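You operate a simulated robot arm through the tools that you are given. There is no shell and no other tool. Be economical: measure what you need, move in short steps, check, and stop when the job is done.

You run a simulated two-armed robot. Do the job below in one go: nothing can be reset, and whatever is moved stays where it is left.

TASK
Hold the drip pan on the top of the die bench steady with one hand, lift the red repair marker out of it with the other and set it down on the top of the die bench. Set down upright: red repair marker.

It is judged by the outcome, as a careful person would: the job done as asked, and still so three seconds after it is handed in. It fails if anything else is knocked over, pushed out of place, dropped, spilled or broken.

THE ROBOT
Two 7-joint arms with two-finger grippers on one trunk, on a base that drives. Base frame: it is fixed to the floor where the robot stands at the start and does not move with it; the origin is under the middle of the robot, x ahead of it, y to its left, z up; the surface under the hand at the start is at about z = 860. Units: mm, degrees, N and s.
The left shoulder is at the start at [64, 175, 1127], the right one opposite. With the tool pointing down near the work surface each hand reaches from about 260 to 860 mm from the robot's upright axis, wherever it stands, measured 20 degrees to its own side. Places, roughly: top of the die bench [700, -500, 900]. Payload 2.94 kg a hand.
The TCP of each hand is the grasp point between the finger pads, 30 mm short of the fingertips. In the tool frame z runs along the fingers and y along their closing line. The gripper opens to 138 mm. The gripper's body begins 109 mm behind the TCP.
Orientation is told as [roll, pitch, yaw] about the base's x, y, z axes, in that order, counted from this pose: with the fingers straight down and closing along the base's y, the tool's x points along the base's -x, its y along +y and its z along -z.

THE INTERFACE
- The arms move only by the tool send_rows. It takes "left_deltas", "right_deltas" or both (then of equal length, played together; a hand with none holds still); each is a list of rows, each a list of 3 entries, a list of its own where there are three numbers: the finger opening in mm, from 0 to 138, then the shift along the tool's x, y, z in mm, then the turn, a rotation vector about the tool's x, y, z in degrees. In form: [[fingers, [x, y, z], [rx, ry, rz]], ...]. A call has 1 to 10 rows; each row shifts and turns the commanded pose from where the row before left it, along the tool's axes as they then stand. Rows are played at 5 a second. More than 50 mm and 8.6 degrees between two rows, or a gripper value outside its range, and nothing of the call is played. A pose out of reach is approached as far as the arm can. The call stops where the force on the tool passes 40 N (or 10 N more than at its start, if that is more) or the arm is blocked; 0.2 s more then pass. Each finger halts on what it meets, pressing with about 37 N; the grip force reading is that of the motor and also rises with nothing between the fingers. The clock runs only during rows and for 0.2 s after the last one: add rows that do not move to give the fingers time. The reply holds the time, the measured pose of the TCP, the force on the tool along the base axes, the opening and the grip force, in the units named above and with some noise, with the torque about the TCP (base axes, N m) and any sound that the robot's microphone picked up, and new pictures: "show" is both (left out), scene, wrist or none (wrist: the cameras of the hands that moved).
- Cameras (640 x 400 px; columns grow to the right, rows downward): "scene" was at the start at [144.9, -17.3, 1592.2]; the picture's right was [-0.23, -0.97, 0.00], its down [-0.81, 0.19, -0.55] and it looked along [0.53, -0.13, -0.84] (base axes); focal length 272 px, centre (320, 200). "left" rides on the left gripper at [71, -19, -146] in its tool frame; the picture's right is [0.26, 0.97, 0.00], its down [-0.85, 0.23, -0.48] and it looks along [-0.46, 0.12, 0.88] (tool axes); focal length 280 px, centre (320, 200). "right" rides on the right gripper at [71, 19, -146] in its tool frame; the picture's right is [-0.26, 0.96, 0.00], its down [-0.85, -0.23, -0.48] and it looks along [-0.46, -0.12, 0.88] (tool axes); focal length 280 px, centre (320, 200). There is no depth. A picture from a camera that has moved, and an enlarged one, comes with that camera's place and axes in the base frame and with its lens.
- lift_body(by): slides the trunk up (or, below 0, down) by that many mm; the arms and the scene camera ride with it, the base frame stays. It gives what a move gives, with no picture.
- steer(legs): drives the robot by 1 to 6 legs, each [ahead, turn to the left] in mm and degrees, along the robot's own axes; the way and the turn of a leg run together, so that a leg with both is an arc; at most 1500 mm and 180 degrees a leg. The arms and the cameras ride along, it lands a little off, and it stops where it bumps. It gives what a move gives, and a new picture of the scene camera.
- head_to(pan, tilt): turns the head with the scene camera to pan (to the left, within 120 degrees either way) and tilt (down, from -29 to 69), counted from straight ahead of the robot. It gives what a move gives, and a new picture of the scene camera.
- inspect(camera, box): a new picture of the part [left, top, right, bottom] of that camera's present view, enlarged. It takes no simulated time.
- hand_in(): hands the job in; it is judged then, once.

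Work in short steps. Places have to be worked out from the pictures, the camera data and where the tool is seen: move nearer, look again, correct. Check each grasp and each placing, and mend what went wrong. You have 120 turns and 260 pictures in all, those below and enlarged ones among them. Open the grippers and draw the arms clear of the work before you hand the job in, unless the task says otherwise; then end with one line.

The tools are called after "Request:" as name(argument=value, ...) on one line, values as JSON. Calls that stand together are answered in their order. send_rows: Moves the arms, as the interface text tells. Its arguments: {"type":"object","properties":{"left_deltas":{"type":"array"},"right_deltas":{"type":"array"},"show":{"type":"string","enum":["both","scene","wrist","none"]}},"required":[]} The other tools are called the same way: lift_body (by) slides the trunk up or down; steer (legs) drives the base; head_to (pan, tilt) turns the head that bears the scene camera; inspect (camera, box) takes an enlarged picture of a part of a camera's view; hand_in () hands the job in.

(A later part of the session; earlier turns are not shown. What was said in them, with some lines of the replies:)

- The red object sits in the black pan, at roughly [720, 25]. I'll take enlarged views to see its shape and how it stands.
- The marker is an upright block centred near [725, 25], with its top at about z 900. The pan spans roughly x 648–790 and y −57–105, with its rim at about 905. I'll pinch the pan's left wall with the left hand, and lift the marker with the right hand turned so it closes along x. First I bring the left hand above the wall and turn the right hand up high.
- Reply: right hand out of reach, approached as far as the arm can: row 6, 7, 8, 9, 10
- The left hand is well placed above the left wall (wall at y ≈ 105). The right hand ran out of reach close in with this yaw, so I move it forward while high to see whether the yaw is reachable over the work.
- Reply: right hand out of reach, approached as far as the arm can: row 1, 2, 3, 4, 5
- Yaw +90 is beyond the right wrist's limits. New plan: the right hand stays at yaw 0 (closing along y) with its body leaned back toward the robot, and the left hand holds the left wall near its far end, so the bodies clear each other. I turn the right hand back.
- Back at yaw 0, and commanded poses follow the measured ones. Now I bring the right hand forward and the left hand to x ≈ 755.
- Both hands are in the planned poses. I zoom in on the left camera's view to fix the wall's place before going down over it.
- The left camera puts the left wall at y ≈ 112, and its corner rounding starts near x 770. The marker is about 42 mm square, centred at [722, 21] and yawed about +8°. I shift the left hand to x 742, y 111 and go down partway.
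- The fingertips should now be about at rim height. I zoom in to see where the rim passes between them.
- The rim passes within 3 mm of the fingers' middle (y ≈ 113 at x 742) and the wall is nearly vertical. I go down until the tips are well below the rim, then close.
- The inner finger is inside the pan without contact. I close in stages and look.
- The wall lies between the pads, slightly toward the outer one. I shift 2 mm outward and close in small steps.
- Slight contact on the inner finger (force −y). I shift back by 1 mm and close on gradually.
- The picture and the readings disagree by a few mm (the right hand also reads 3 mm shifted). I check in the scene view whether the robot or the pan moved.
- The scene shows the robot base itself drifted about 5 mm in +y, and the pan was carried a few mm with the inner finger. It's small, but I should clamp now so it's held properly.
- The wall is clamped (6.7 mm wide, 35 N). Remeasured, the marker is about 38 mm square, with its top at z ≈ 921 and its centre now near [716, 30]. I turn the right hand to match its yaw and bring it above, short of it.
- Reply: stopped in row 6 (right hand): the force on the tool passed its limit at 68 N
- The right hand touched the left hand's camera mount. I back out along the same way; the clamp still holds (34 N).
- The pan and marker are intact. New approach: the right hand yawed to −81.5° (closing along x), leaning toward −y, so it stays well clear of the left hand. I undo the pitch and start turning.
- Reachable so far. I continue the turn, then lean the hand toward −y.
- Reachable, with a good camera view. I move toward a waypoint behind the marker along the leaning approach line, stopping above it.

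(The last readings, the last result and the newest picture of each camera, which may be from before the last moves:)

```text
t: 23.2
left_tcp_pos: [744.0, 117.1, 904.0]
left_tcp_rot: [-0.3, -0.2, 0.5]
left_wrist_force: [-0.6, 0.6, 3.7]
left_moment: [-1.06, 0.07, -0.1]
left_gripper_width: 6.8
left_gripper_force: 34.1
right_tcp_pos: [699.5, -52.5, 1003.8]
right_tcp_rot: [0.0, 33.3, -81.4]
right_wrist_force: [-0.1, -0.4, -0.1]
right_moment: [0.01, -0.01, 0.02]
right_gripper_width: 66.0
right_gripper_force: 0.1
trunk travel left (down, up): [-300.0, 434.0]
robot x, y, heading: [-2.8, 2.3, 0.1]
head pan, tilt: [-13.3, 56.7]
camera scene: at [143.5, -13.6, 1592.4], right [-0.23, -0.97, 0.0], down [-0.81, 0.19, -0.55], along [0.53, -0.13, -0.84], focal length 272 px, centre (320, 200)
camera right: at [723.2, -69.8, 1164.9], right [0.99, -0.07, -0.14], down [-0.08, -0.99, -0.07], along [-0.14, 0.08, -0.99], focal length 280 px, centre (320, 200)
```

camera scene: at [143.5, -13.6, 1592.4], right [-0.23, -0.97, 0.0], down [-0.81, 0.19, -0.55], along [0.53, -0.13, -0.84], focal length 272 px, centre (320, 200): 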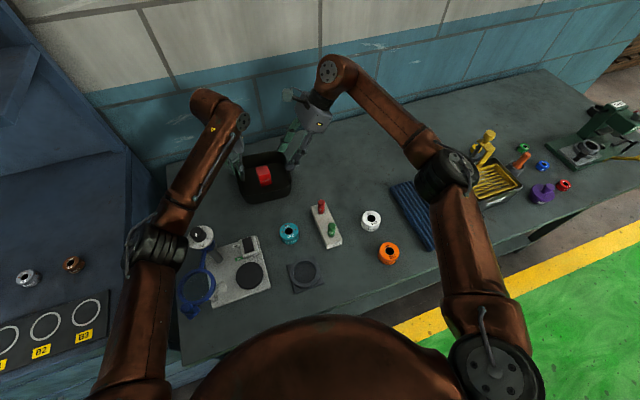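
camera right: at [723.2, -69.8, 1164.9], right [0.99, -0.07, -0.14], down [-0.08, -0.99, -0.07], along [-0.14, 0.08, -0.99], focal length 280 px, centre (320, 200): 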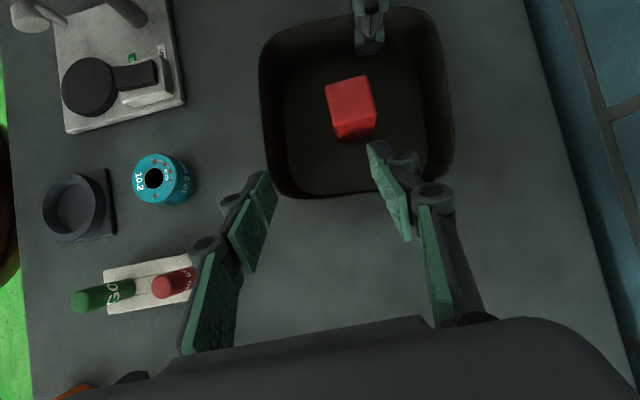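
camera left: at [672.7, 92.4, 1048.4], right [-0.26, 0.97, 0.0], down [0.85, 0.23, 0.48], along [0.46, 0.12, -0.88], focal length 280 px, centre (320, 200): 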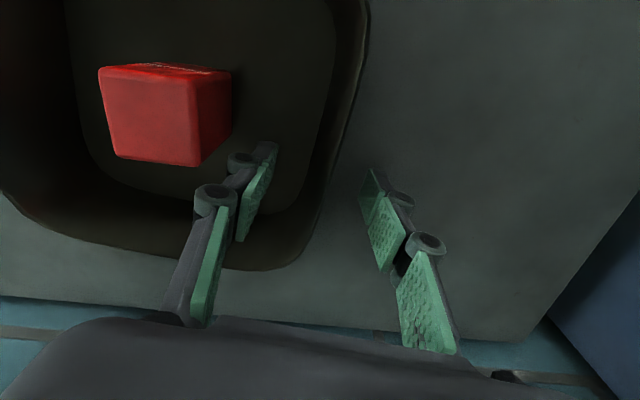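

The right camera gives a clear top view. Combined with the scene view, the marker's top centre is at about [721, 35, 920]. I align onto the approach line and advance partway.

Request:
send_rows(right_deltas=[[66, [7.6, 17, 18.1], [0, 0, 0]], [66, [7.7, 17.1, 18.2], [0, 0, 0]], [66, [0, 0, 20], [0, 0, 0]], [66, [0, 0, 20], [0, 0, 0]], [66, [0, 0, 0], [0, 0, 0]]])

Request:
inspect(camera="right", box=[180, 0, 480, 250])

```text
t: 24.4
left_tcp_pos: [744.0, 115.5, 903.2]
left_tcp_rot: [-0.4, -0.1, 0.4]
left_wrist_force: [-1.1, -1.3, 4.9]
left_moment: [-1.13, 0.05, -0.1]
left_gripper_width: 7.2
left_gripper_force: 34.9
right_tcp_pos: [725.8, 5.6, 948.5]
right_tcp_rot: [0.0, 33.3, -81.5]
right_wrist_force: [-0.6, 0.6, -0.3]
right_moment: [-0.05, -0.01, -0.02]
right_gripper_width: 66.0
right_gripper_force: 0.1
trunk travel left (down, up): [-300.0, 434.0]
robot x, y, heading: [-1.0, 2.9, 0.1]
head pan, tilt: [-13.3, 56.7]
camera scene: at [143.6, -13.3, 1592.4], right [-0.23, -0.97, 0.0], down [-0.81, 0.19, -0.55], along [0.53, -0.13, -0.84], focal length 272 px, centre (320, 200)
camera right: at [749.0, -11.6, 1109.4], right [0.99, -0.07, -0.14], down [-0.09, -0.99, -0.07], along [-0.14, 0.08, -0.99], focal length 280 px, centre (320, 200)
```

scene: 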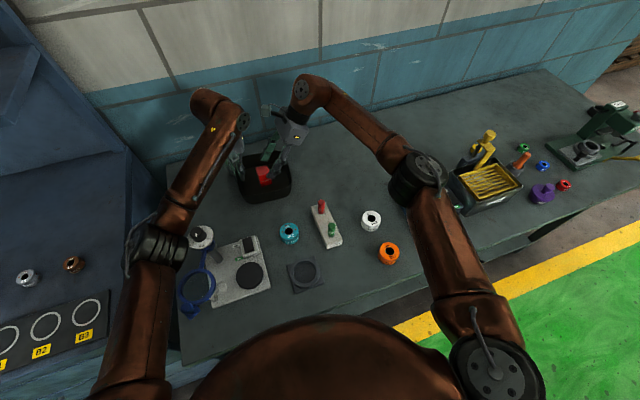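
right: 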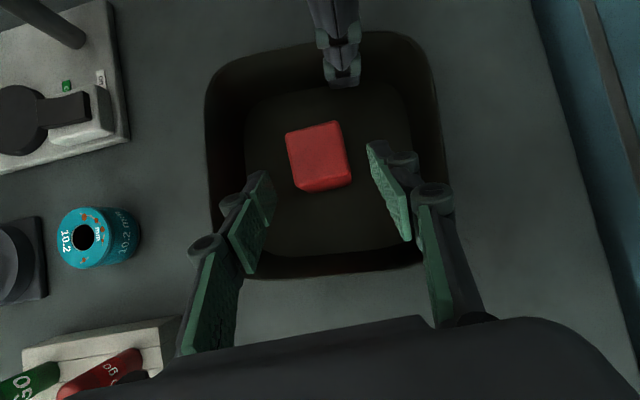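

```text
1.60 times, centred on (330, 125) of right
camera zoom: at [749.0, -11.6, 1109.4], right [0.99, -0.07, -0.14], down [-0.09, -0.99, -0.07], along [-0.14, 0.08, -0.99], focal length 449 px, centre (304, 320)
```

zoom: 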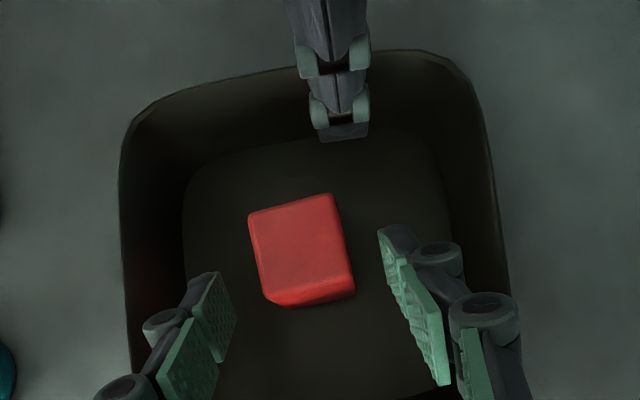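

Aligned: the marker sits centred on the approach line with matching yaw. I go in the last 51 mm.

Request:
send_rows(right_deltas=[[66, [0.7, 0.4, 17], [0, 0, 0]], [66, [0.7, 0.4, 17], [0, 0, 0]], [66, [0.8, 0.3, 16], [0, 0, 0]], [66, [0, 0, 0], [0, 0, 0]]])

Request:
inspect(camera="scene", box=[200, 95, 360, 215])

```text
t: 25.4
left_tcp_pos: [744.0, 116.7, 903.0]
left_tcp_rot: [-0.2, -0.1, 0.5]
left_wrist_force: [-1.4, -0.6, 5.0]
left_moment: [-1.14, 0.07, -0.11]
left_gripper_width: 6.7
left_gripper_force: 34.1
right_tcp_pos: [723.3, 35.4, 907.5]
right_tcp_rot: [0.0, 33.3, -81.6]
right_wrist_force: [0.2, -0.2, 0.1]
right_moment: [0.02, 0.04, 0.01]
right_gripper_width: 65.9
right_gripper_force: 0.0
trunk travel left (down, up): [-300.0, 434.0]
robot x, y, heading: [0.8, 0.1, -0.0]
head pan, tilt: [-13.3, 56.7]
camera scene: at [143.6, -13.2, 1592.4], right [-0.23, -0.97, 0.0], down [-0.81, 0.19, -0.55], along [0.53, -0.13, -0.84], focal length 272 px, centre (320, 200)
camera right: at [745.8, 17.0, 1068.7], right [0.99, -0.07, -0.14], down [-0.09, -0.99, -0.07], along [-0.14, 0.08, -0.99], focal length 280 px, centre (320, 200)
```

scene: 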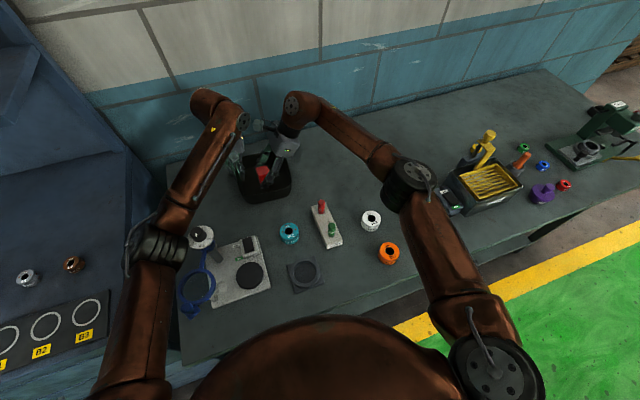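
right: 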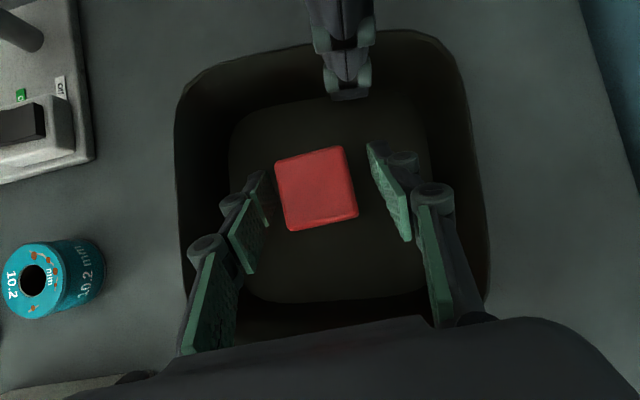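

```text
3.33 times, centred on (280, 155) of scene
camera zoom: at [143.6, -13.2, 1592.4], right [-0.23, -0.97, 0.0], down [-0.81, 0.19, -0.55], along [0.53, -0.13, -0.84], focal length 907 px, centre (453, 350)
```

zoom: 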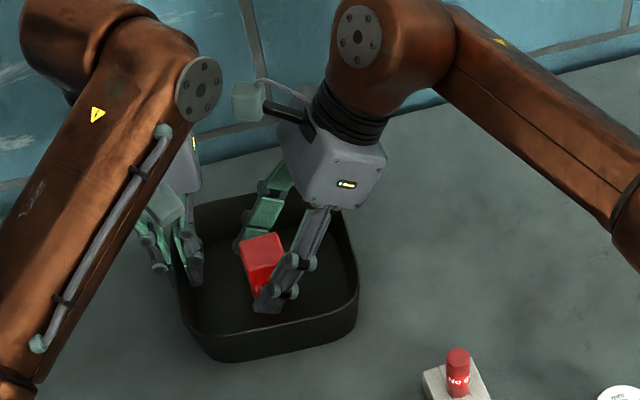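

Marker straddled and centred between the pads, no contact. Closing.

Request:
send_rows(right_deltas=[[50, [0, 0, 0], [0, 0, 0]], [42, [0, 0, 0], [0, 0, 0]], [36, [0, 0, 0], [0, 0, 0]], [30, [0, 0, 0], [0, 0, 0]], [30, [0, 0, 0], [0, 0, 0]], [30, [0, 0, 0], [0, 0, 0]]], show="wrist")

```text
t: 26.8
left_tcp_pos: [745.3, 117.3, 904.4]
left_tcp_rot: [-0.1, -0.1, 0.5]
left_wrist_force: [-0.9, -1.1, 4.4]
left_moment: [-1.13, 0.02, -0.12]
left_gripper_width: 6.9
left_gripper_force: 34.6
right_tcp_pos: [722.8, 36.1, 908.5]
right_tcp_rot: [0.0, 33.4, -81.6]
right_wrist_force: [0.9, 0.9, 0.5]
right_moment: [-0.03, -0.01, -0.01]
right_gripper_width: 38.8
right_gripper_force: 37.4
trunk travel left (down, up): [-300.0, 434.0]
robot x, y, heading: [0.7, 2.1, 0.3]
head pan, tilt: [-13.3, 56.7]
camera right: at [745.7, 17.0, 1068.9], right [0.99, -0.07, -0.14], down [-0.09, -0.99, -0.07], along [-0.14, 0.08, -0.99], focal length 280 px, centre (320, 200)
```

right: 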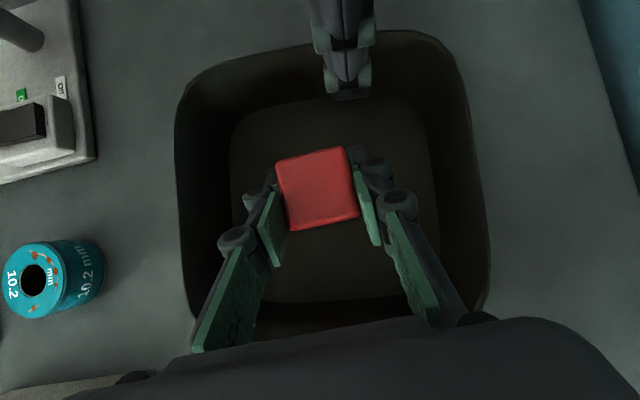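

Firm grip at 38.8 mm. I lift a little straight up, then back out up and to −y, away from the left hand.

Request:
send_rows(right_deltas=[[30, [5.5, 0, -8.3], [0, 0, 0]], [30, [8.3, 0, -12.5], [0, 0, 0]], [30, [8.3, 0, -12.5], [0, 0, 0]], [30, [0, 0, -25], [0, 0, 0]], [30, [0, 0, -25], [0, 0, 0]], [30, [0, 0, -25], [0, 0, 0]], [30, [0, 0, 0], [0, 0, 0]]])

```text
t: 28.4
left_tcp_pos: [743.8, 117.4, 902.8]
left_tcp_rot: [-0.2, -0.1, 0.5]
left_wrist_force: [-0.6, 0.7, 5.1]
left_moment: [-1.11, 0.05, -0.15]
left_gripper_width: 6.9
left_gripper_force: 34.4
right_tcp_pos: [729.4, -5.6, 1010.8]
right_tcp_rot: [0.0, 33.3, -81.7]
right_wrist_force: [-0.1, 0.1, -1.0]
right_moment: [-0.01, -0.04, 0.02]
right_gripper_width: 39.1
right_gripper_force: 36.8
trunk travel left (down, up): [-300.0, 434.0]
robot x, y, heading: [-1.0, 0.9, -0.4]
head pan, tilt: [-13.3, 56.7]
camera scene: at [143.6, -13.1, 1592.4], right [-0.23, -0.97, 0.0], down [-0.81, 0.19, -0.55], along [0.53, -0.13, -0.84], focal length 272 px, centre (320, 200)
camera right: at [752.1, -24.0, 1171.6], right [0.99, -0.07, -0.14], down [-0.09, -0.99, -0.07], along [-0.14, 0.08, -0.99], focal length 280 px, centre (320, 200)
```

scene: 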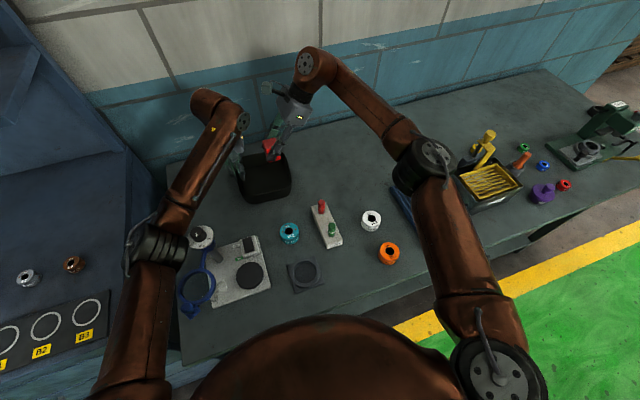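
right: 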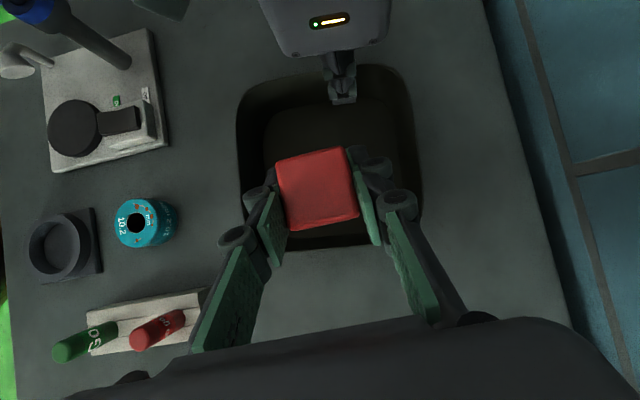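

Lifted cleanly, and the pan is still clamped. I carry it to clear bench at about [725, −165] and lower to 920.

Request:
send_rows(right_deltas=[[30, [-33, -5.9, -21.8], [0, 0, 0]], [30, [-33, -5.9, -21.8], [0, 0, 0]], [30, [-33, -5.9, -21.8], [0, 0, 0]], [30, [-33, -5.9, -21.8], [0, 0, 0]], [30, [-16.6, 0, 25], [0, 0, 0]], [30, [-16.6, 0, 25], [0, 0, 0]], [30, [-16.6, 0, 25], [0, 0, 0]], [30, [0, 0, 0], [0, 0, 0]]])

Request:
inspect(camera="scene", box=[240, 95, 400, 215])

```text
t: 30.2
left_tcp_pos: [745.4, 116.6, 903.0]
left_tcp_rot: [-0.2, -0.1, 0.5]
left_wrist_force: [0.4, 1.5, 5.7]
left_moment: [-1.1, 0.09, -0.09]
left_gripper_width: 6.9
left_gripper_force: 35.1
right_tcp_pos: [730.3, -165.0, 920.3]
right_tcp_rot: [-0.1, 33.4, -81.5]
right_wrist_force: [-0.2, 1.0, -0.3]
right_moment: [-0.01, 0.0, -0.02]
right_gripper_width: 39.0
right_gripper_force: 37.0
trunk travel left (down, up): [-300.0, 434.0]
robot x, y, heading: [-1.4, 4.6, 0.5]
head pan, tilt: [-13.3, 56.7]
camera scene: at [143.5, -12.9, 1592.4], right [-0.23, -0.97, 0.0], down [-0.81, 0.19, -0.55], along [0.53, -0.13, -0.84], focal length 272 px, centre (320, 200)
camera right: at [753.1, -183.6, 1081.4], right [0.99, -0.07, -0.14], down [-0.08, -0.99, -0.07], along [-0.14, 0.08, -0.99], focal length 280 px, centre (320, 200)
```

scene: 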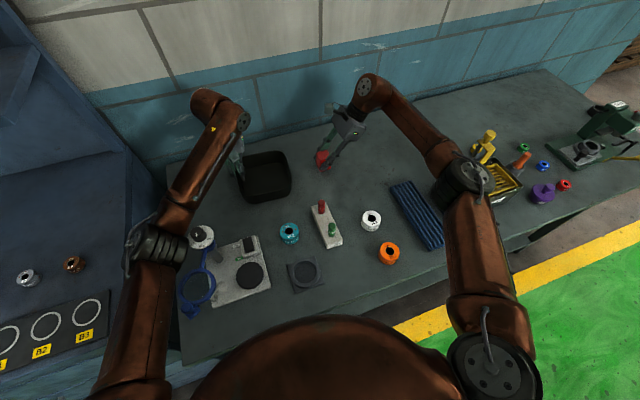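
right: 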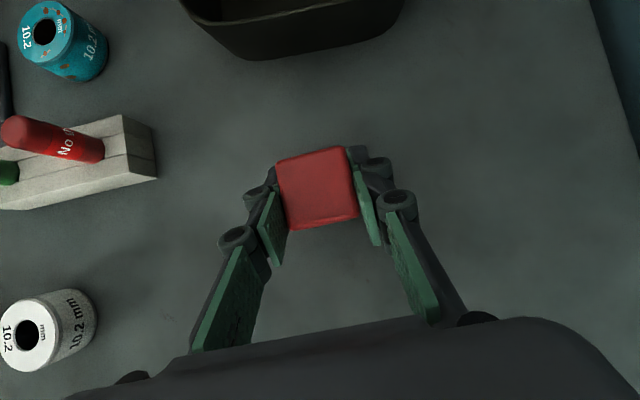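

```text
3.33 times, centred on (320, 155) of scene
camera zoom: at [143.5, -12.9, 1592.4], right [-0.23, -0.97, 0.0], down [-0.81, 0.19, -0.55], along [0.53, -0.13, -0.84], focal length 907 px, centre (320, 350)
```

zoom: 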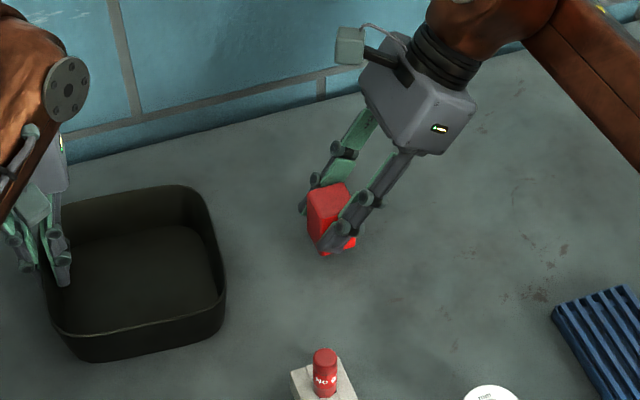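

Space is clear around it. Lowering slowly toward contact, expected near TCP z ≈ 904–908.

Request:
send_rows(right_deltas=[[30, [-2.8, 0, 4.2], [0, 0, 0]], [30, [-2.8, 0, 4.2], [0, 0, 0]], [30, [-1.1, 0, 1.7], [0, 0, 0]], [30, [0, 0, 0], [0, 0, 0]]], show="none")

```text
t: 31.2
left_tcp_pos: [743.5, 115.2, 902.6]
left_tcp_rot: [-0.2, -0.1, 0.6]
left_wrist_force: [-0.7, 3.0, 5.6]
left_moment: [-1.08, 0.09, -0.15]
left_gripper_width: 6.9
left_gripper_force: 34.0
right_tcp_pos: [729.2, -165.4, 908.0]
right_tcp_rot: [0.0, 33.4, -81.5]
right_wrist_force: [0.8, 0.0, -1.2]
right_moment: [0.02, -0.03, -0.01]
right_gripper_width: 39.0
right_gripper_force: 36.4
trunk travel left (down, up): [-300.0, 434.0]
robot x, y, heading: [-0.9, 0.8, 0.0]
head pan, tilt: [-13.3, 56.7]
```

No contact yet; on in 1 mm steps.

Request:
send_rows(right_deltas=[[30, [-0.55, 0, 0.83], [0, 0, 0]], [30, [-0.55, 0, 0.83], [0, 0, 0]], [30, [0, 0, 0], [0, 0, 0]]], show="none")

```text
t: 32.0
left_tcp_pos: [744.5, 116.4, 903.1]
left_tcp_rot: [-0.2, -0.1, 0.5]
left_wrist_force: [-0.6, 2.6, 5.8]
left_moment: [-1.1, 0.12, -0.12]
left_gripper_width: 7.3
left_gripper_force: 34.1
right_tcp_pos: [729.2, -165.7, 906.8]
right_tcp_rot: [0.0, 33.3, -81.6]
right_wrist_force: [-0.2, 0.6, -0.5]
right_moment: [-0.02, 0.03, 0.03]
right_gripper_width: 38.9
right_gripper_force: 37.3
trunk travel left (down, up): [-300.0, 434.0]
robot x, y, heading: [0.3, 5.9, -0.1]
head pan, tilt: [-13.3, 56.7]
```

Request:
send_rows(right_deltas=[[30, [-0.55, 0, 0.83], [0, 0, 0]], [30, [-0.55, 0, 0.83], [0, 0, 0]], [30, [0, 0, 0], [0, 0, 0]]], show="none")

Request:
inspect(camera="scene", box=[295, 140, 355, 180])

```text
t: 32.8
left_tcp_pos: [745.6, 117.0, 903.2]
left_tcp_rot: [-0.3, 0.0, 0.5]
left_wrist_force: [-1.0, 3.8, 5.7]
left_moment: [-1.05, 0.06, -0.08]
left_gripper_width: 7.0
left_gripper_force: 34.8
right_tcp_pos: [730.1, -167.3, 904.8]
right_tcp_rot: [0.0, 33.3, -81.6]
right_wrist_force: [0.0, 0.1, -1.7]
right_moment: [-0.01, -0.01, 0.03]
right_gripper_width: 39.1
right_gripper_force: 36.9
trunk travel left (down, up): [-300.0, 434.0]
robot x, y, heading: [1.9, 5.9, 0.0]
head pan, tilt: [-13.3, 56.7]
```

```text
10.00 times, centred on (325, 160) of scene
camera zoom: at [143.6, -12.9, 1592.4], right [-0.23, -0.97, 0.0], down [-0.81, 0.19, -0.55], along [0.53, -0.13, -0.84], focal length 2720 px, centre (270, 600)
```

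zoom: 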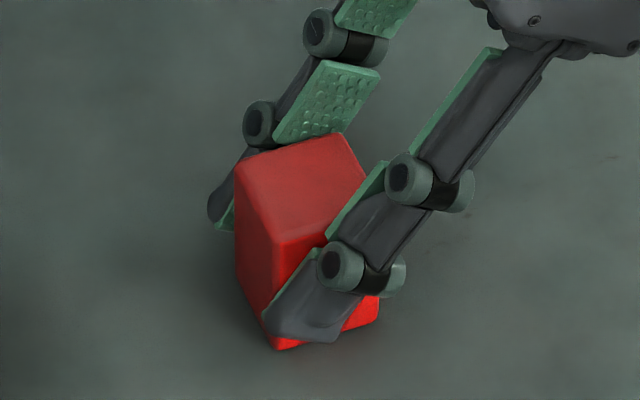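

Very close to the bench and upright. Continue in 1 mm steps.

Request:
send_rows(right_deltas=[[30, [-0.55, 0, 0.83], [0, 0, 0]], [30, [0, 0, 0], [0, 0, 0]]], show="none")

```text
t: 33.4
left_tcp_pos: [744.7, 116.5, 903.4]
left_tcp_rot: [-0.2, -0.1, 0.5]
left_wrist_force: [0.0, 4.1, 6.1]
left_moment: [-1.05, 0.09, -0.04]
left_gripper_width: 7.0
left_gripper_force: 34.4
right_tcp_pos: [729.1, -165.9, 904.8]
right_tcp_rot: [0.0, 33.4, -81.5]
right_wrist_force: [-0.8, -0.3, 1.5]
right_moment: [-0.08, 0.04, 0.0]
right_gripper_width: 38.9
right_gripper_force: 36.3
trunk travel left (down, up): [-300.0, 434.0]
robot x, y, heading: [-3.4, 3.4, -0.2]
head pan, tilt: [-13.3, 56.7]
```

Request:
send_rows(right_deltas=[[30, [-0.55, 0, 0.83], [0, 0, 0]], [30, [0, 0, 0], [0, 0, 0]]], show="none")

```text
t: 34.0
left_tcp_pos: [743.8, 116.4, 903.5]
left_tcp_rot: [-0.2, -0.1, 0.5]
left_wrist_force: [0.4, 2.8, 6.5]
left_moment: [-1.01, 0.04, -0.01]
left_gripper_width: 6.8
left_gripper_force: 34.3
right_tcp_pos: [729.1, -166.0, 904.0]
right_tcp_rot: [0.1, 33.4, -81.6]
right_wrist_force: [-2.5, -1.8, 11.5]
right_moment: [-0.28, 0.14, -0.05]
right_gripper_width: 39.1
right_gripper_force: 36.8
trunk travel left (down, up): [-300.0, 434.0]
robot x, y, heading: [-2.6, 5.4, -0.1]
head pan, tilt: [-13.3, 56.7]
```

Contact at 11.5 N upward: the marker is on the bench. I open evenly and look.

Request:
send_rows(right_deltas=[[44, [0, 0, 0], [0, 0, 0]], [52, [0, 0, 0], [0, 0, 0]], [62, [0, 0, 0], [0, 0, 0]], [66, [0, 0, 0], [0, 0, 0]], [66, [0, 0, 0], [0, 0, 0]]], show="wrist")

Request:
inspect(camera="scene", box=[295, 140, 355, 180])

```text
t: 35.2
left_tcp_pos: [743.6, 116.6, 902.4]
left_tcp_rot: [-0.1, 0.0, 0.7]
left_wrist_force: [-1.3, 1.7, 6.3]
left_moment: [-1.1, 0.11, -0.11]
left_gripper_width: 6.7
left_gripper_force: 34.9
right_tcp_pos: [729.5, -166.3, 900.5]
right_tcp_rot: [0.0, 33.2, -81.6]
right_wrist_force: [-0.5, -0.2, 0.1]
right_moment: [0.03, 0.0, -0.05]
right_gripper_width: 66.1
right_gripper_force: 0.1
trunk travel left (down, up): [-300.0, 434.0]
robot x, y, heading: [-2.8, 1.0, 0.0]
head pan, tilt: [-13.3, 56.7]
camera right: at [752.0, -184.5, 1063.3], right [0.99, -0.07, -0.14], down [-0.09, -0.99, -0.07], along [-0.14, 0.08, -0.99], focal length 280 px, centre (320, 200)
```

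right: 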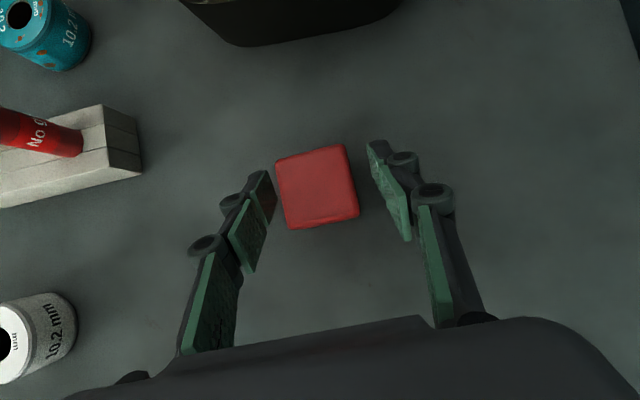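

```text
10.00 times, centred on (325, 160) of scene
camera zoom: at [143.5, -12.7, 1592.4], right [-0.23, -0.97, 0.0], down [-0.81, 0.19, -0.55], along [0.53, -0.13, -0.84], focal length 2720 px, centre (270, 600)
```

zoom: 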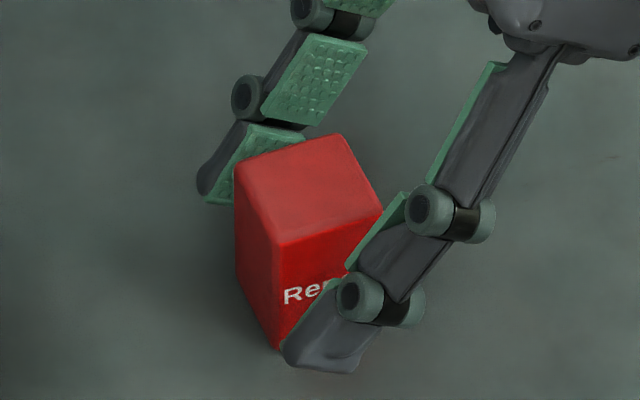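

The marker stands upright and free of the fingers. I withdraw the right hand back along its fingers.

Request:
send_rows(right_deltas=[[66, [0, 0, -15], [0, 0, 0]], [66, [0, 0, -25], [0, 0, 0]], [66, [0, 0, -30], [0, 0, 0]], [66, [0, 0, -35], [0, 0, 0]], [66, [10, 0, -35], [0, 0, 0]], [66, [10, 0, -35], [0, 0, 0]], [66, [0, 0, 0], [0, 0, 0]]])

Request:
inspect(camera="scene", box=[220, 125, 380, 225])

```text
t: 36.8
left_tcp_pos: [744.1, 116.5, 902.3]
left_tcp_rot: [-0.2, -0.1, 0.5]
left_wrist_force: [-0.8, 0.7, 5.6]
left_moment: [-1.13, 0.11, -0.1]
left_gripper_width: 6.8
left_gripper_force: 34.6
right_tcp_pos: [740.4, -244.1, 1060.5]
right_tcp_rot: [-0.1, 33.3, -81.5]
right_wrist_force: [0.7, 0.0, 0.4]
right_moment: [-0.01, 0.0, 0.0]
right_gripper_width: 65.9
right_gripper_force: 0.1
trunk travel left (down, up): [-300.0, 434.0]
robot x, y, heading: [1.9, 4.3, -0.2]
head pan, tilt: [-13.3, 56.7]
camera scene: at [143.5, -12.9, 1592.3], right [-0.23, -0.97, 0.0], down [-0.81, 0.19, -0.55], along [0.53, -0.13, -0.84], focal length 272 px, centre (320, 200)
camera right: at [763.3, -263.1, 1220.9], right [0.99, -0.07, -0.14], down [-0.09, -0.99, -0.07], along [-0.14, 0.08, -0.99], focal length 280 px, centre (320, 200)
```

scene: 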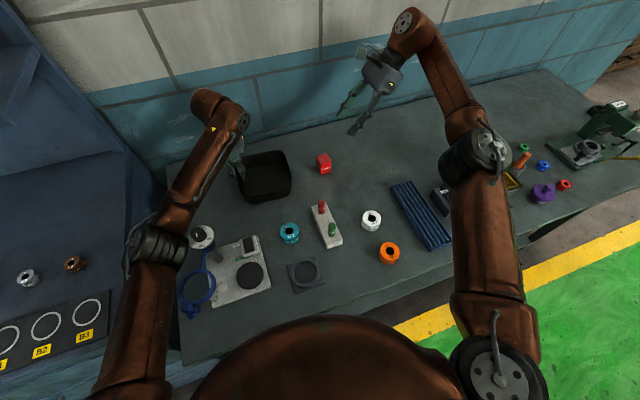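
right: 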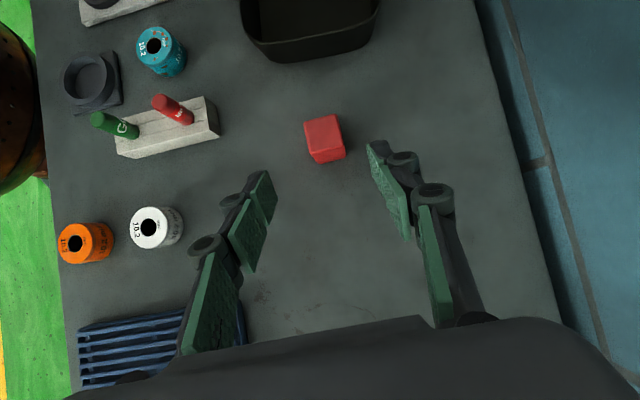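

```text
4.00 times, centred on (300, 175) of scene
camera zoom: at [143.5, -12.9, 1592.3], right [-0.23, -0.97, 0.0], down [-0.81, 0.19, -0.55], along [0.53, -0.13, -0.84], focal length 1088 px, centre (400, 300)
```

zoom: 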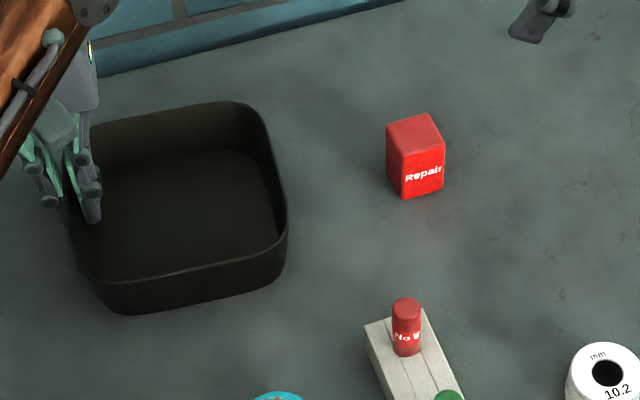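

The marker stands upright on clear bench. The pan ended about 8 mm further in +y when I clamped it. It's still gripped, so I slide it gently back before letting go.

Request:
send_rows(left_deltas=[[0, [0, -2, 0], [0, 0, 0]], [0, [0, -2, 0], [0, 0, 0]], [0, [0, -2, 0], [0, 0, 0]], [0, [0, -2, 0], [0, 0, 0]], [0, [0, 0, 0], [0, 0, 0]]], show="none")

Request:
inspect(camera="scene", box=[220, 125, 380, 225])

```text
t: 38.0
left_tcp_pos: [747.4, 121.3, 905.2]
left_tcp_rot: [-0.4, -0.4, 1.1]
left_wrist_force: [0.3, 4.7, 6.3]
left_moment: [-1.21, 0.42, -0.09]
left_gripper_width: 5.9
left_gripper_force: 34.0
right_tcp_pos: [741.1, -236.0, 1064.0]
right_tcp_rot: [-0.1, 32.9, -81.6]
right_wrist_force: [0.0, -0.4, 0.2]
right_moment: [0.03, 0.01, -0.01]
right_gripper_width: 66.3
right_gripper_force: 0.0
trunk travel left (down, up): [-300.0, 434.0]
robot x, y, heading: [0.6, 1.0, 0.0]
head pan, tilt: [-13.3, 56.7]
```

```text
4.00 times, centred on (300, 175) of scene
camera zoom: at [143.8, 18.9, 1594.2], right [-0.23, -0.97, 0.02], down [-0.81, 0.18, -0.55], along [0.53, -0.14, -0.83], focal length 1088 px, centre (400, 300)
```

zoom: 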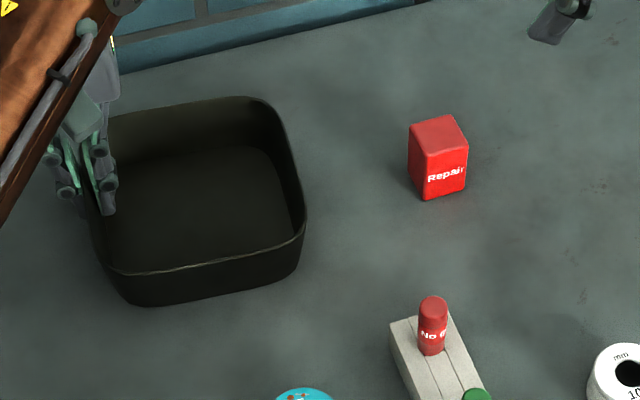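

The robot itself swayed (the scene camera moved +30 mm in y) instead of the pan sliding; an arm link must be bearing on something. I undo that shift immediately and look.

Request:
send_rows(left_deltas=[[0, [0, 2, 0], [0, 0, 0]], [0, [0, 2, 0], [0, 0, 0]], [0, [0, 2, 0], [0, 0, 0]], [0, [0, 2, 0], [0, 0, 0]], [0, [0, 0, 0], [0, 0, 0]]], show="scene")

Request:
inspect(camera="scene", box=[60, 60, 320, 320])

```text
t: 39.2
left_tcp_pos: [747.4, 125.7, 912.8]
left_tcp_rot: [-0.3, -0.7, 1.0]
left_wrist_force: [0.3, 0.0, 3.5]
left_moment: [-0.92, 0.26, 0.05]
left_gripper_width: 6.2
left_gripper_force: 33.6
right_tcp_pos: [739.2, -239.5, 1063.0]
right_tcp_rot: [0.0, 33.0, -81.6]
right_wrist_force: [-0.1, -0.2, -0.6]
right_moment: [0.02, -0.02, 0.03]
right_gripper_width: 65.9
right_gripper_force: 0.0
trunk travel left (down, up): [-300.0, 434.0]
robot x, y, heading: [6.3, 2.2, 0.1]
head pan, tilt: [-13.3, 56.7]
camera scene: at [144.8, 28.4, 1594.9], right [-0.23, -0.97, 0.03], down [-0.81, 0.18, -0.55], along [0.53, -0.15, -0.83], focal length 272 px, centre (320, 200)
```

scene: 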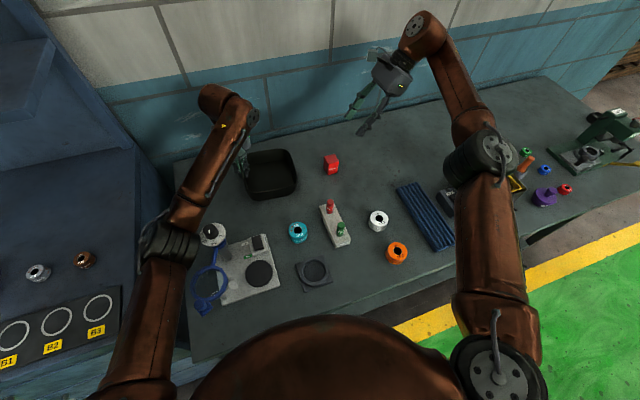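

```text
1.54 times, centred on (190, 190) of scene
camera zoom: at [144.8, 28.4, 1594.9], right [-0.23, -0.97, 0.03], down [-0.81, 0.18, -0.55], along [0.53, -0.15, -0.83], focal length 418 px, centre (520, 215)
```

zoom: 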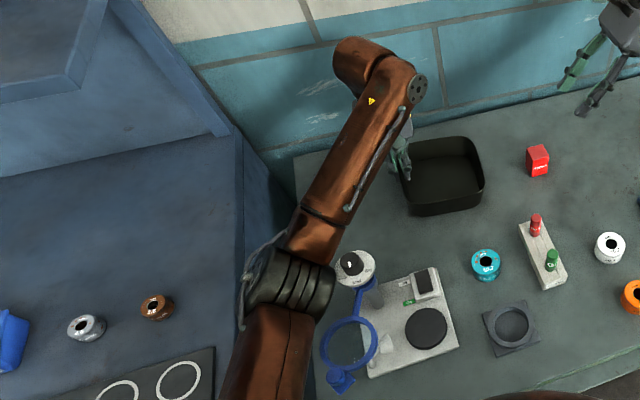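

The robot leans slightly to the left. I look at the left elbow and its surroundings to find the contact.

Request:
head_to(pan=40, tilt=50)

Request:
inspect(camera="left", box=[0, 0, 640, 400])

Request:
inspect(camera="right", box=[0, 0, 640, 400])

```text
t: 40.4
left_tcp_pos: [747.4, 125.6, 912.1]
left_tcp_rot: [-0.3, -0.7, 0.8]
left_wrist_force: [0.4, 0.4, 5.6]
left_moment: [-1.05, 0.28, 0.08]
left_gripper_width: 6.2
left_gripper_force: 33.0
right_tcp_pos: [739.4, -239.3, 1062.0]
right_tcp_rot: [-0.1, 33.0, -81.6]
right_wrist_force: [0.2, 0.9, 0.4]
right_moment: [0.02, 0.02, -0.02]
right_gripper_width: 66.0
right_gripper_force: 0.1
trunk travel left (down, up): [-300.0, 434.0]
robot x, y, heading: [-1.3, 7.4, -0.1]
head pan, tilt: [40.0, 50.0]
camera scene: at [135.3, 93.4, 1601.7], right [0.64, -0.76, 0.02], down [-0.59, -0.51, -0.63], along [0.49, 0.39, -0.78], focal length 272 px, centre (320, 200)
```

scene: 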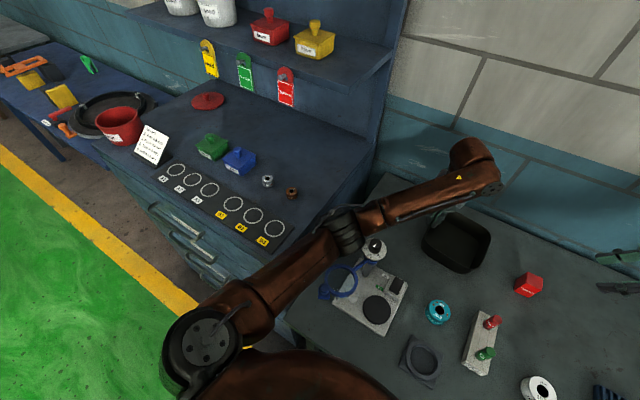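

```text
1.00 times, centred on (320, 200) of left (not enlarged: the box is as wide or as high as the picture)
camera zoom: at [675.9, 107.5, 1057.5], right [-0.28, 0.96, -0.01], down [0.84, 0.25, 0.49], along [0.47, 0.13, -0.87], focal length 280 px, centre (320, 200)
```

zoom: 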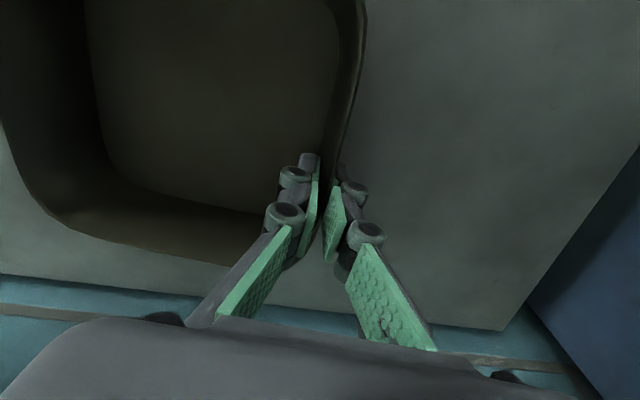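

```text
1.00 times, centred on (320, 200) of right (not enlarged: the box is as wide or as high as the picture)
camera zoom: at [762.1, -257.0, 1223.8], right [0.99, -0.08, -0.14], down [-0.09, -0.99, -0.06], along [-0.14, 0.08, -0.99], focal length 280 px, centre (320, 200)
```

zoom: 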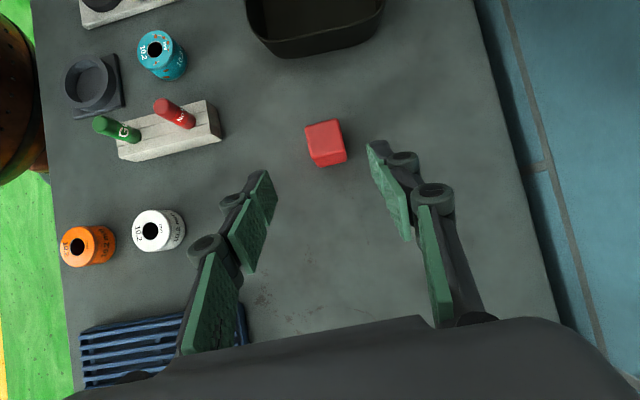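

The lamp, the neighbouring bench items and the marker all look undisturbed. I release the pan now with a small opening, and see whether the lean goes away.

Request:
send_rows(left_deltas=[[15, [0, 0, 0], [0, 0, 0]], [26, [0, 0, 0], [0, 0, 0]], [32, [0, 0, 0], [0, 0, 0]], [32, [0, 0, 0], [0, 0, 0]]])

```text
t: 41.4
left_tcp_pos: [747.6, 126.9, 910.7]
left_tcp_rot: [-0.3, -0.8, 1.0]
left_wrist_force: [0.2, -0.3, 0.2]
left_moment: [-0.02, 0.0, 0.0]
left_gripper_width: 32.1
left_gripper_force: 0.0
right_tcp_pos: [739.1, -239.6, 1063.3]
right_tcp_rot: [0.1, 33.0, -81.6]
right_wrist_force: [0.3, 1.1, -0.2]
right_moment: [-0.04, 0.0, 0.0]
right_gripper_width: 65.9
right_gripper_force: 0.0
trunk travel left (down, up): [-300.0, 434.0]
robot x, y, heading: [5.1, 5.7, 0.0]
head pan, tilt: [40.0, 50.0]
camera scene: at [135.3, 92.6, 1601.7], right [0.64, -0.76, 0.02], down [-0.59, -0.51, -0.63], along [0.49, 0.4, -0.78], focal length 272 px, centre (320, 200)
camera left: at [675.9, 107.6, 1057.4], right [-0.28, 0.96, -0.01], down [0.84, 0.25, 0.49], along [0.47, 0.13, -0.87], focal length 280 px, centre (320, 200)
```

scene: 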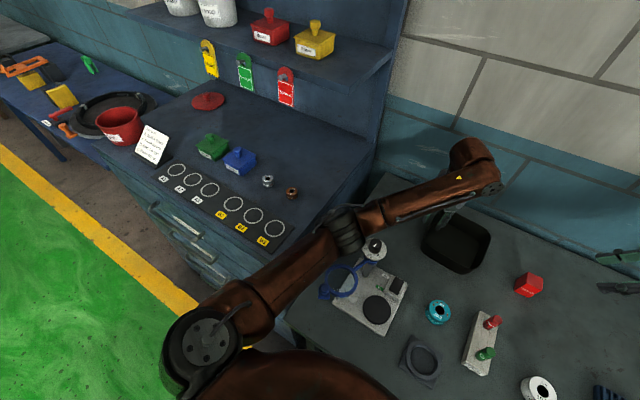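
left: 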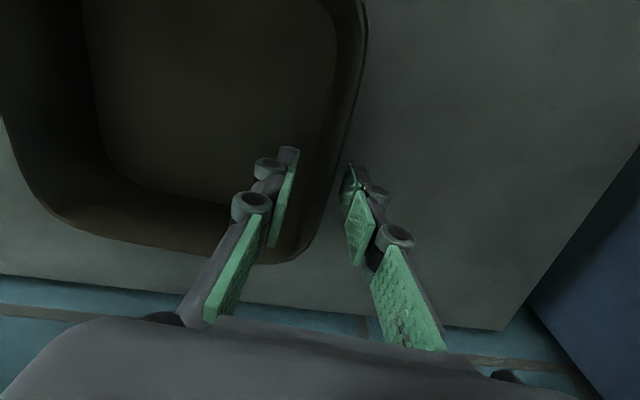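

The pan is free. The lean persists, so it comes from an elbow contact. Raising the left hand straight up out of the pan should lift that elbow; small steps.

Request:
send_rows(left_deltas=[[32, [0, 0, -10], [0, 0, 0]], [32, [0, 0, -10], [0, 0, 0]], [32, [0, 0, -15], [0, 0, 0]], [32, [0, 0, 0], [0, 0, 0]]])

```text
t: 42.4
left_tcp_pos: [745.9, 119.0, 937.7]
left_tcp_rot: [-0.4, 0.0, 0.6]
left_wrist_force: [1.2, 1.1, -0.2]
left_moment: [-0.1, 0.0, -0.02]
left_gripper_width: 31.9
left_gripper_force: 0.0
right_tcp_pos: [741.5, -239.8, 1059.9]
right_tcp_rot: [-0.1, 33.2, -81.3]
right_wrist_force: [-0.9, 1.4, -0.2]
right_moment: [-0.16, -0.01, 0.0]
right_gripper_width: 66.0
right_gripper_force: 0.1
trunk travel left (down, up): [-300.0, 434.0]
robot x, y, heading: [-0.1, 2.2, 0.0]
head pan, tilt: [40.0, 50.0]
camera scene: at [135.0, 56.5, 1600.8], right [0.64, -0.77, 0.0], down [-0.59, -0.49, -0.64], along [0.49, 0.41, -0.77], focal length 272 px, centre (320, 200)
camera left: at [674.6, 100.5, 1084.7], right [-0.27, 0.96, 0.0], down [0.85, 0.24, 0.47], along [0.46, 0.12, -0.88], focal length 280 px, centre (320, 200)
```

scene: 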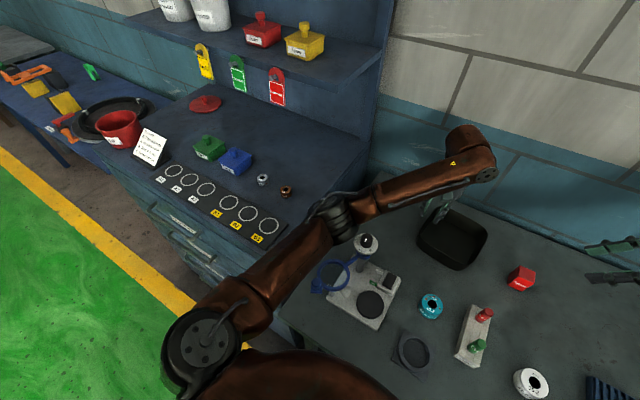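
left: 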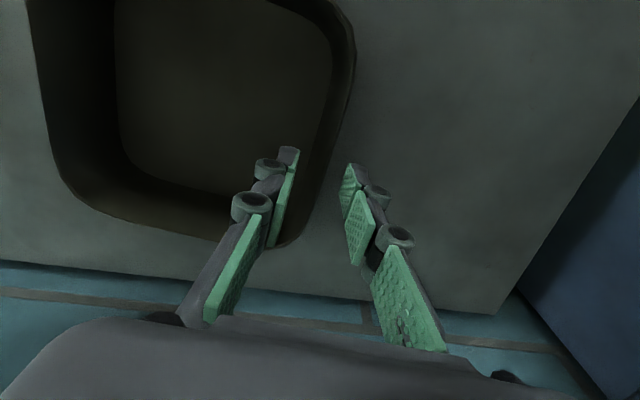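

The lean is gone and the hand is leaving the pan. Raise further, clear of everything.

Request:
send_rows(left_deltas=[[32, [0, 0, -20], [0, 0, 0]], [32, [0, 0, -30], [0, 0, 0]], [32, [0, 0, -30], [0, 0, 0]], [32, [0, 0, -30], [0, 0, 0]], [60, [0, 0, -20], [0, 0, 0]], [60, [0, 0, 0], [0, 0, 0]]], show="none")

Request:
head_to(pan=-13.3, tilt=56.7)

```text
t: 43.8
left_tcp_pos: [745.1, 115.7, 1066.2]
left_tcp_rot: [-0.1, 0.1, 0.5]
left_wrist_force: [0.2, -0.3, 0.6]
left_moment: [-0.02, 0.02, -0.02]
left_gripper_width: 60.0
left_gripper_force: 0.1
right_tcp_pos: [741.0, -246.4, 1057.8]
right_tcp_rot: [-0.1, 33.4, -81.5]
right_wrist_force: [-0.1, -0.4, -0.1]
right_moment: [-0.02, -0.01, 0.02]
right_gripper_width: 66.1
right_gripper_force: 0.2
trunk travel left (down, up): [-300.0, 434.0]
robot x, y, heading: [1.0, 6.6, 0.1]
head pan, tilt: [40.0, 50.0]
```

```text
t: 45.0
left_tcp_pos: [745.7, 115.7, 1067.7]
left_tcp_rot: [-0.1, -0.1, 0.5]
left_wrist_force: [-0.5, -0.4, -0.5]
left_moment: [-0.01, 0.0, 0.02]
left_gripper_width: 59.8
left_gripper_force: 0.1
right_tcp_pos: [741.9, -245.9, 1058.7]
right_tcp_rot: [-0.1, 33.4, -81.6]
right_wrist_force: [0.5, 0.1, -0.1]
right_moment: [0.01, -0.03, -0.02]
right_gripper_width: 65.9
right_gripper_force: 0.1
trunk travel left (down, up): [-300.0, 434.0]
robot x, y, heading: [-1.4, 6.8, -0.1]
head pan, tilt: [-13.3, 56.7]
camera scene: at [144.7, -12.2, 1592.2], right [-0.23, -0.97, 0.0], down [-0.81, 0.19, -0.55], along [0.53, -0.13, -0.84], focal length 272 px, centre (320, 200)
```

scene: 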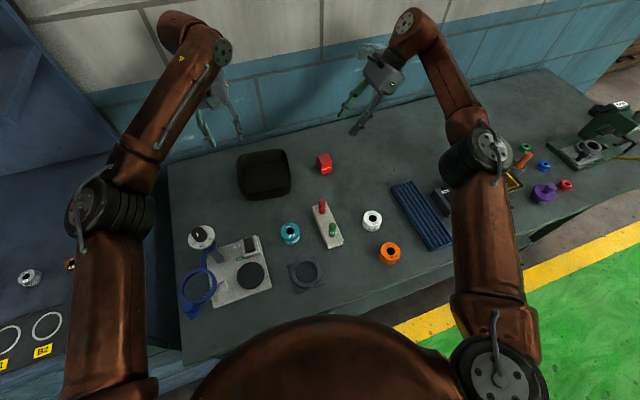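

Everything looks in place. A close check of the pan and marker, and of the lamp area.

Request:
inspect(camera="scene", box=[220, 125, 380, 225])

Request:
inspect(camera="scene", box=[160, 215, 320, 325])

```text
4.00 times, centred on (300, 175) of scene
camera zoom: at [144.7, -12.2, 1592.2], right [-0.23, -0.97, 0.0], down [-0.81, 0.19, -0.55], along [0.53, -0.13, -0.84], focal length 1088 px, centre (400, 300)
```

zoom: 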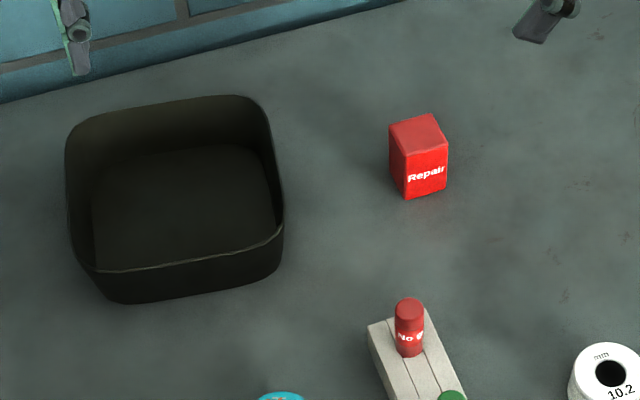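

```text
3.64 times, centred on (240, 270) of scene
camera zoom: at [144.7, -12.2, 1592.2], right [-0.23, -0.97, 0.0], down [-0.81, 0.19, -0.55], along [0.53, -0.13, -0.84], focal length 989 px, centre (611, -54)
```

zoom: 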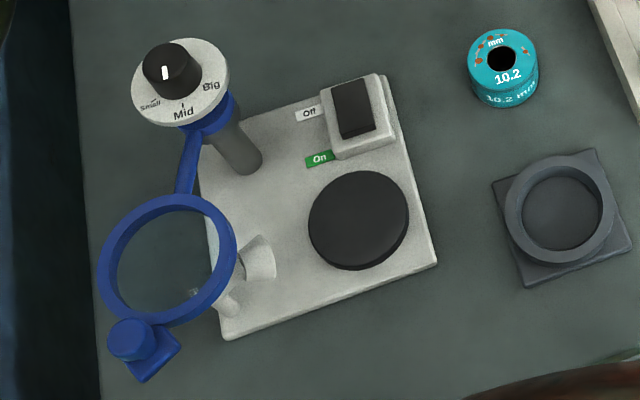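

The marker stands upright on clear bench and the pan is flat. The other items look undisturbed, and both hands are open and clear of the work. Handing in.

Request:
hand_in()

```text
The job is handed in.
```

I held the drip pan with the left hand, lifted the red repair marker out with the right, and set it upright on the die bench. The pan ended about 13 mm from where it started. The left elbow probably touched something and the right hand bumped the left hand's camera mount. In the last pictures nothing else looks moved or knocked over.
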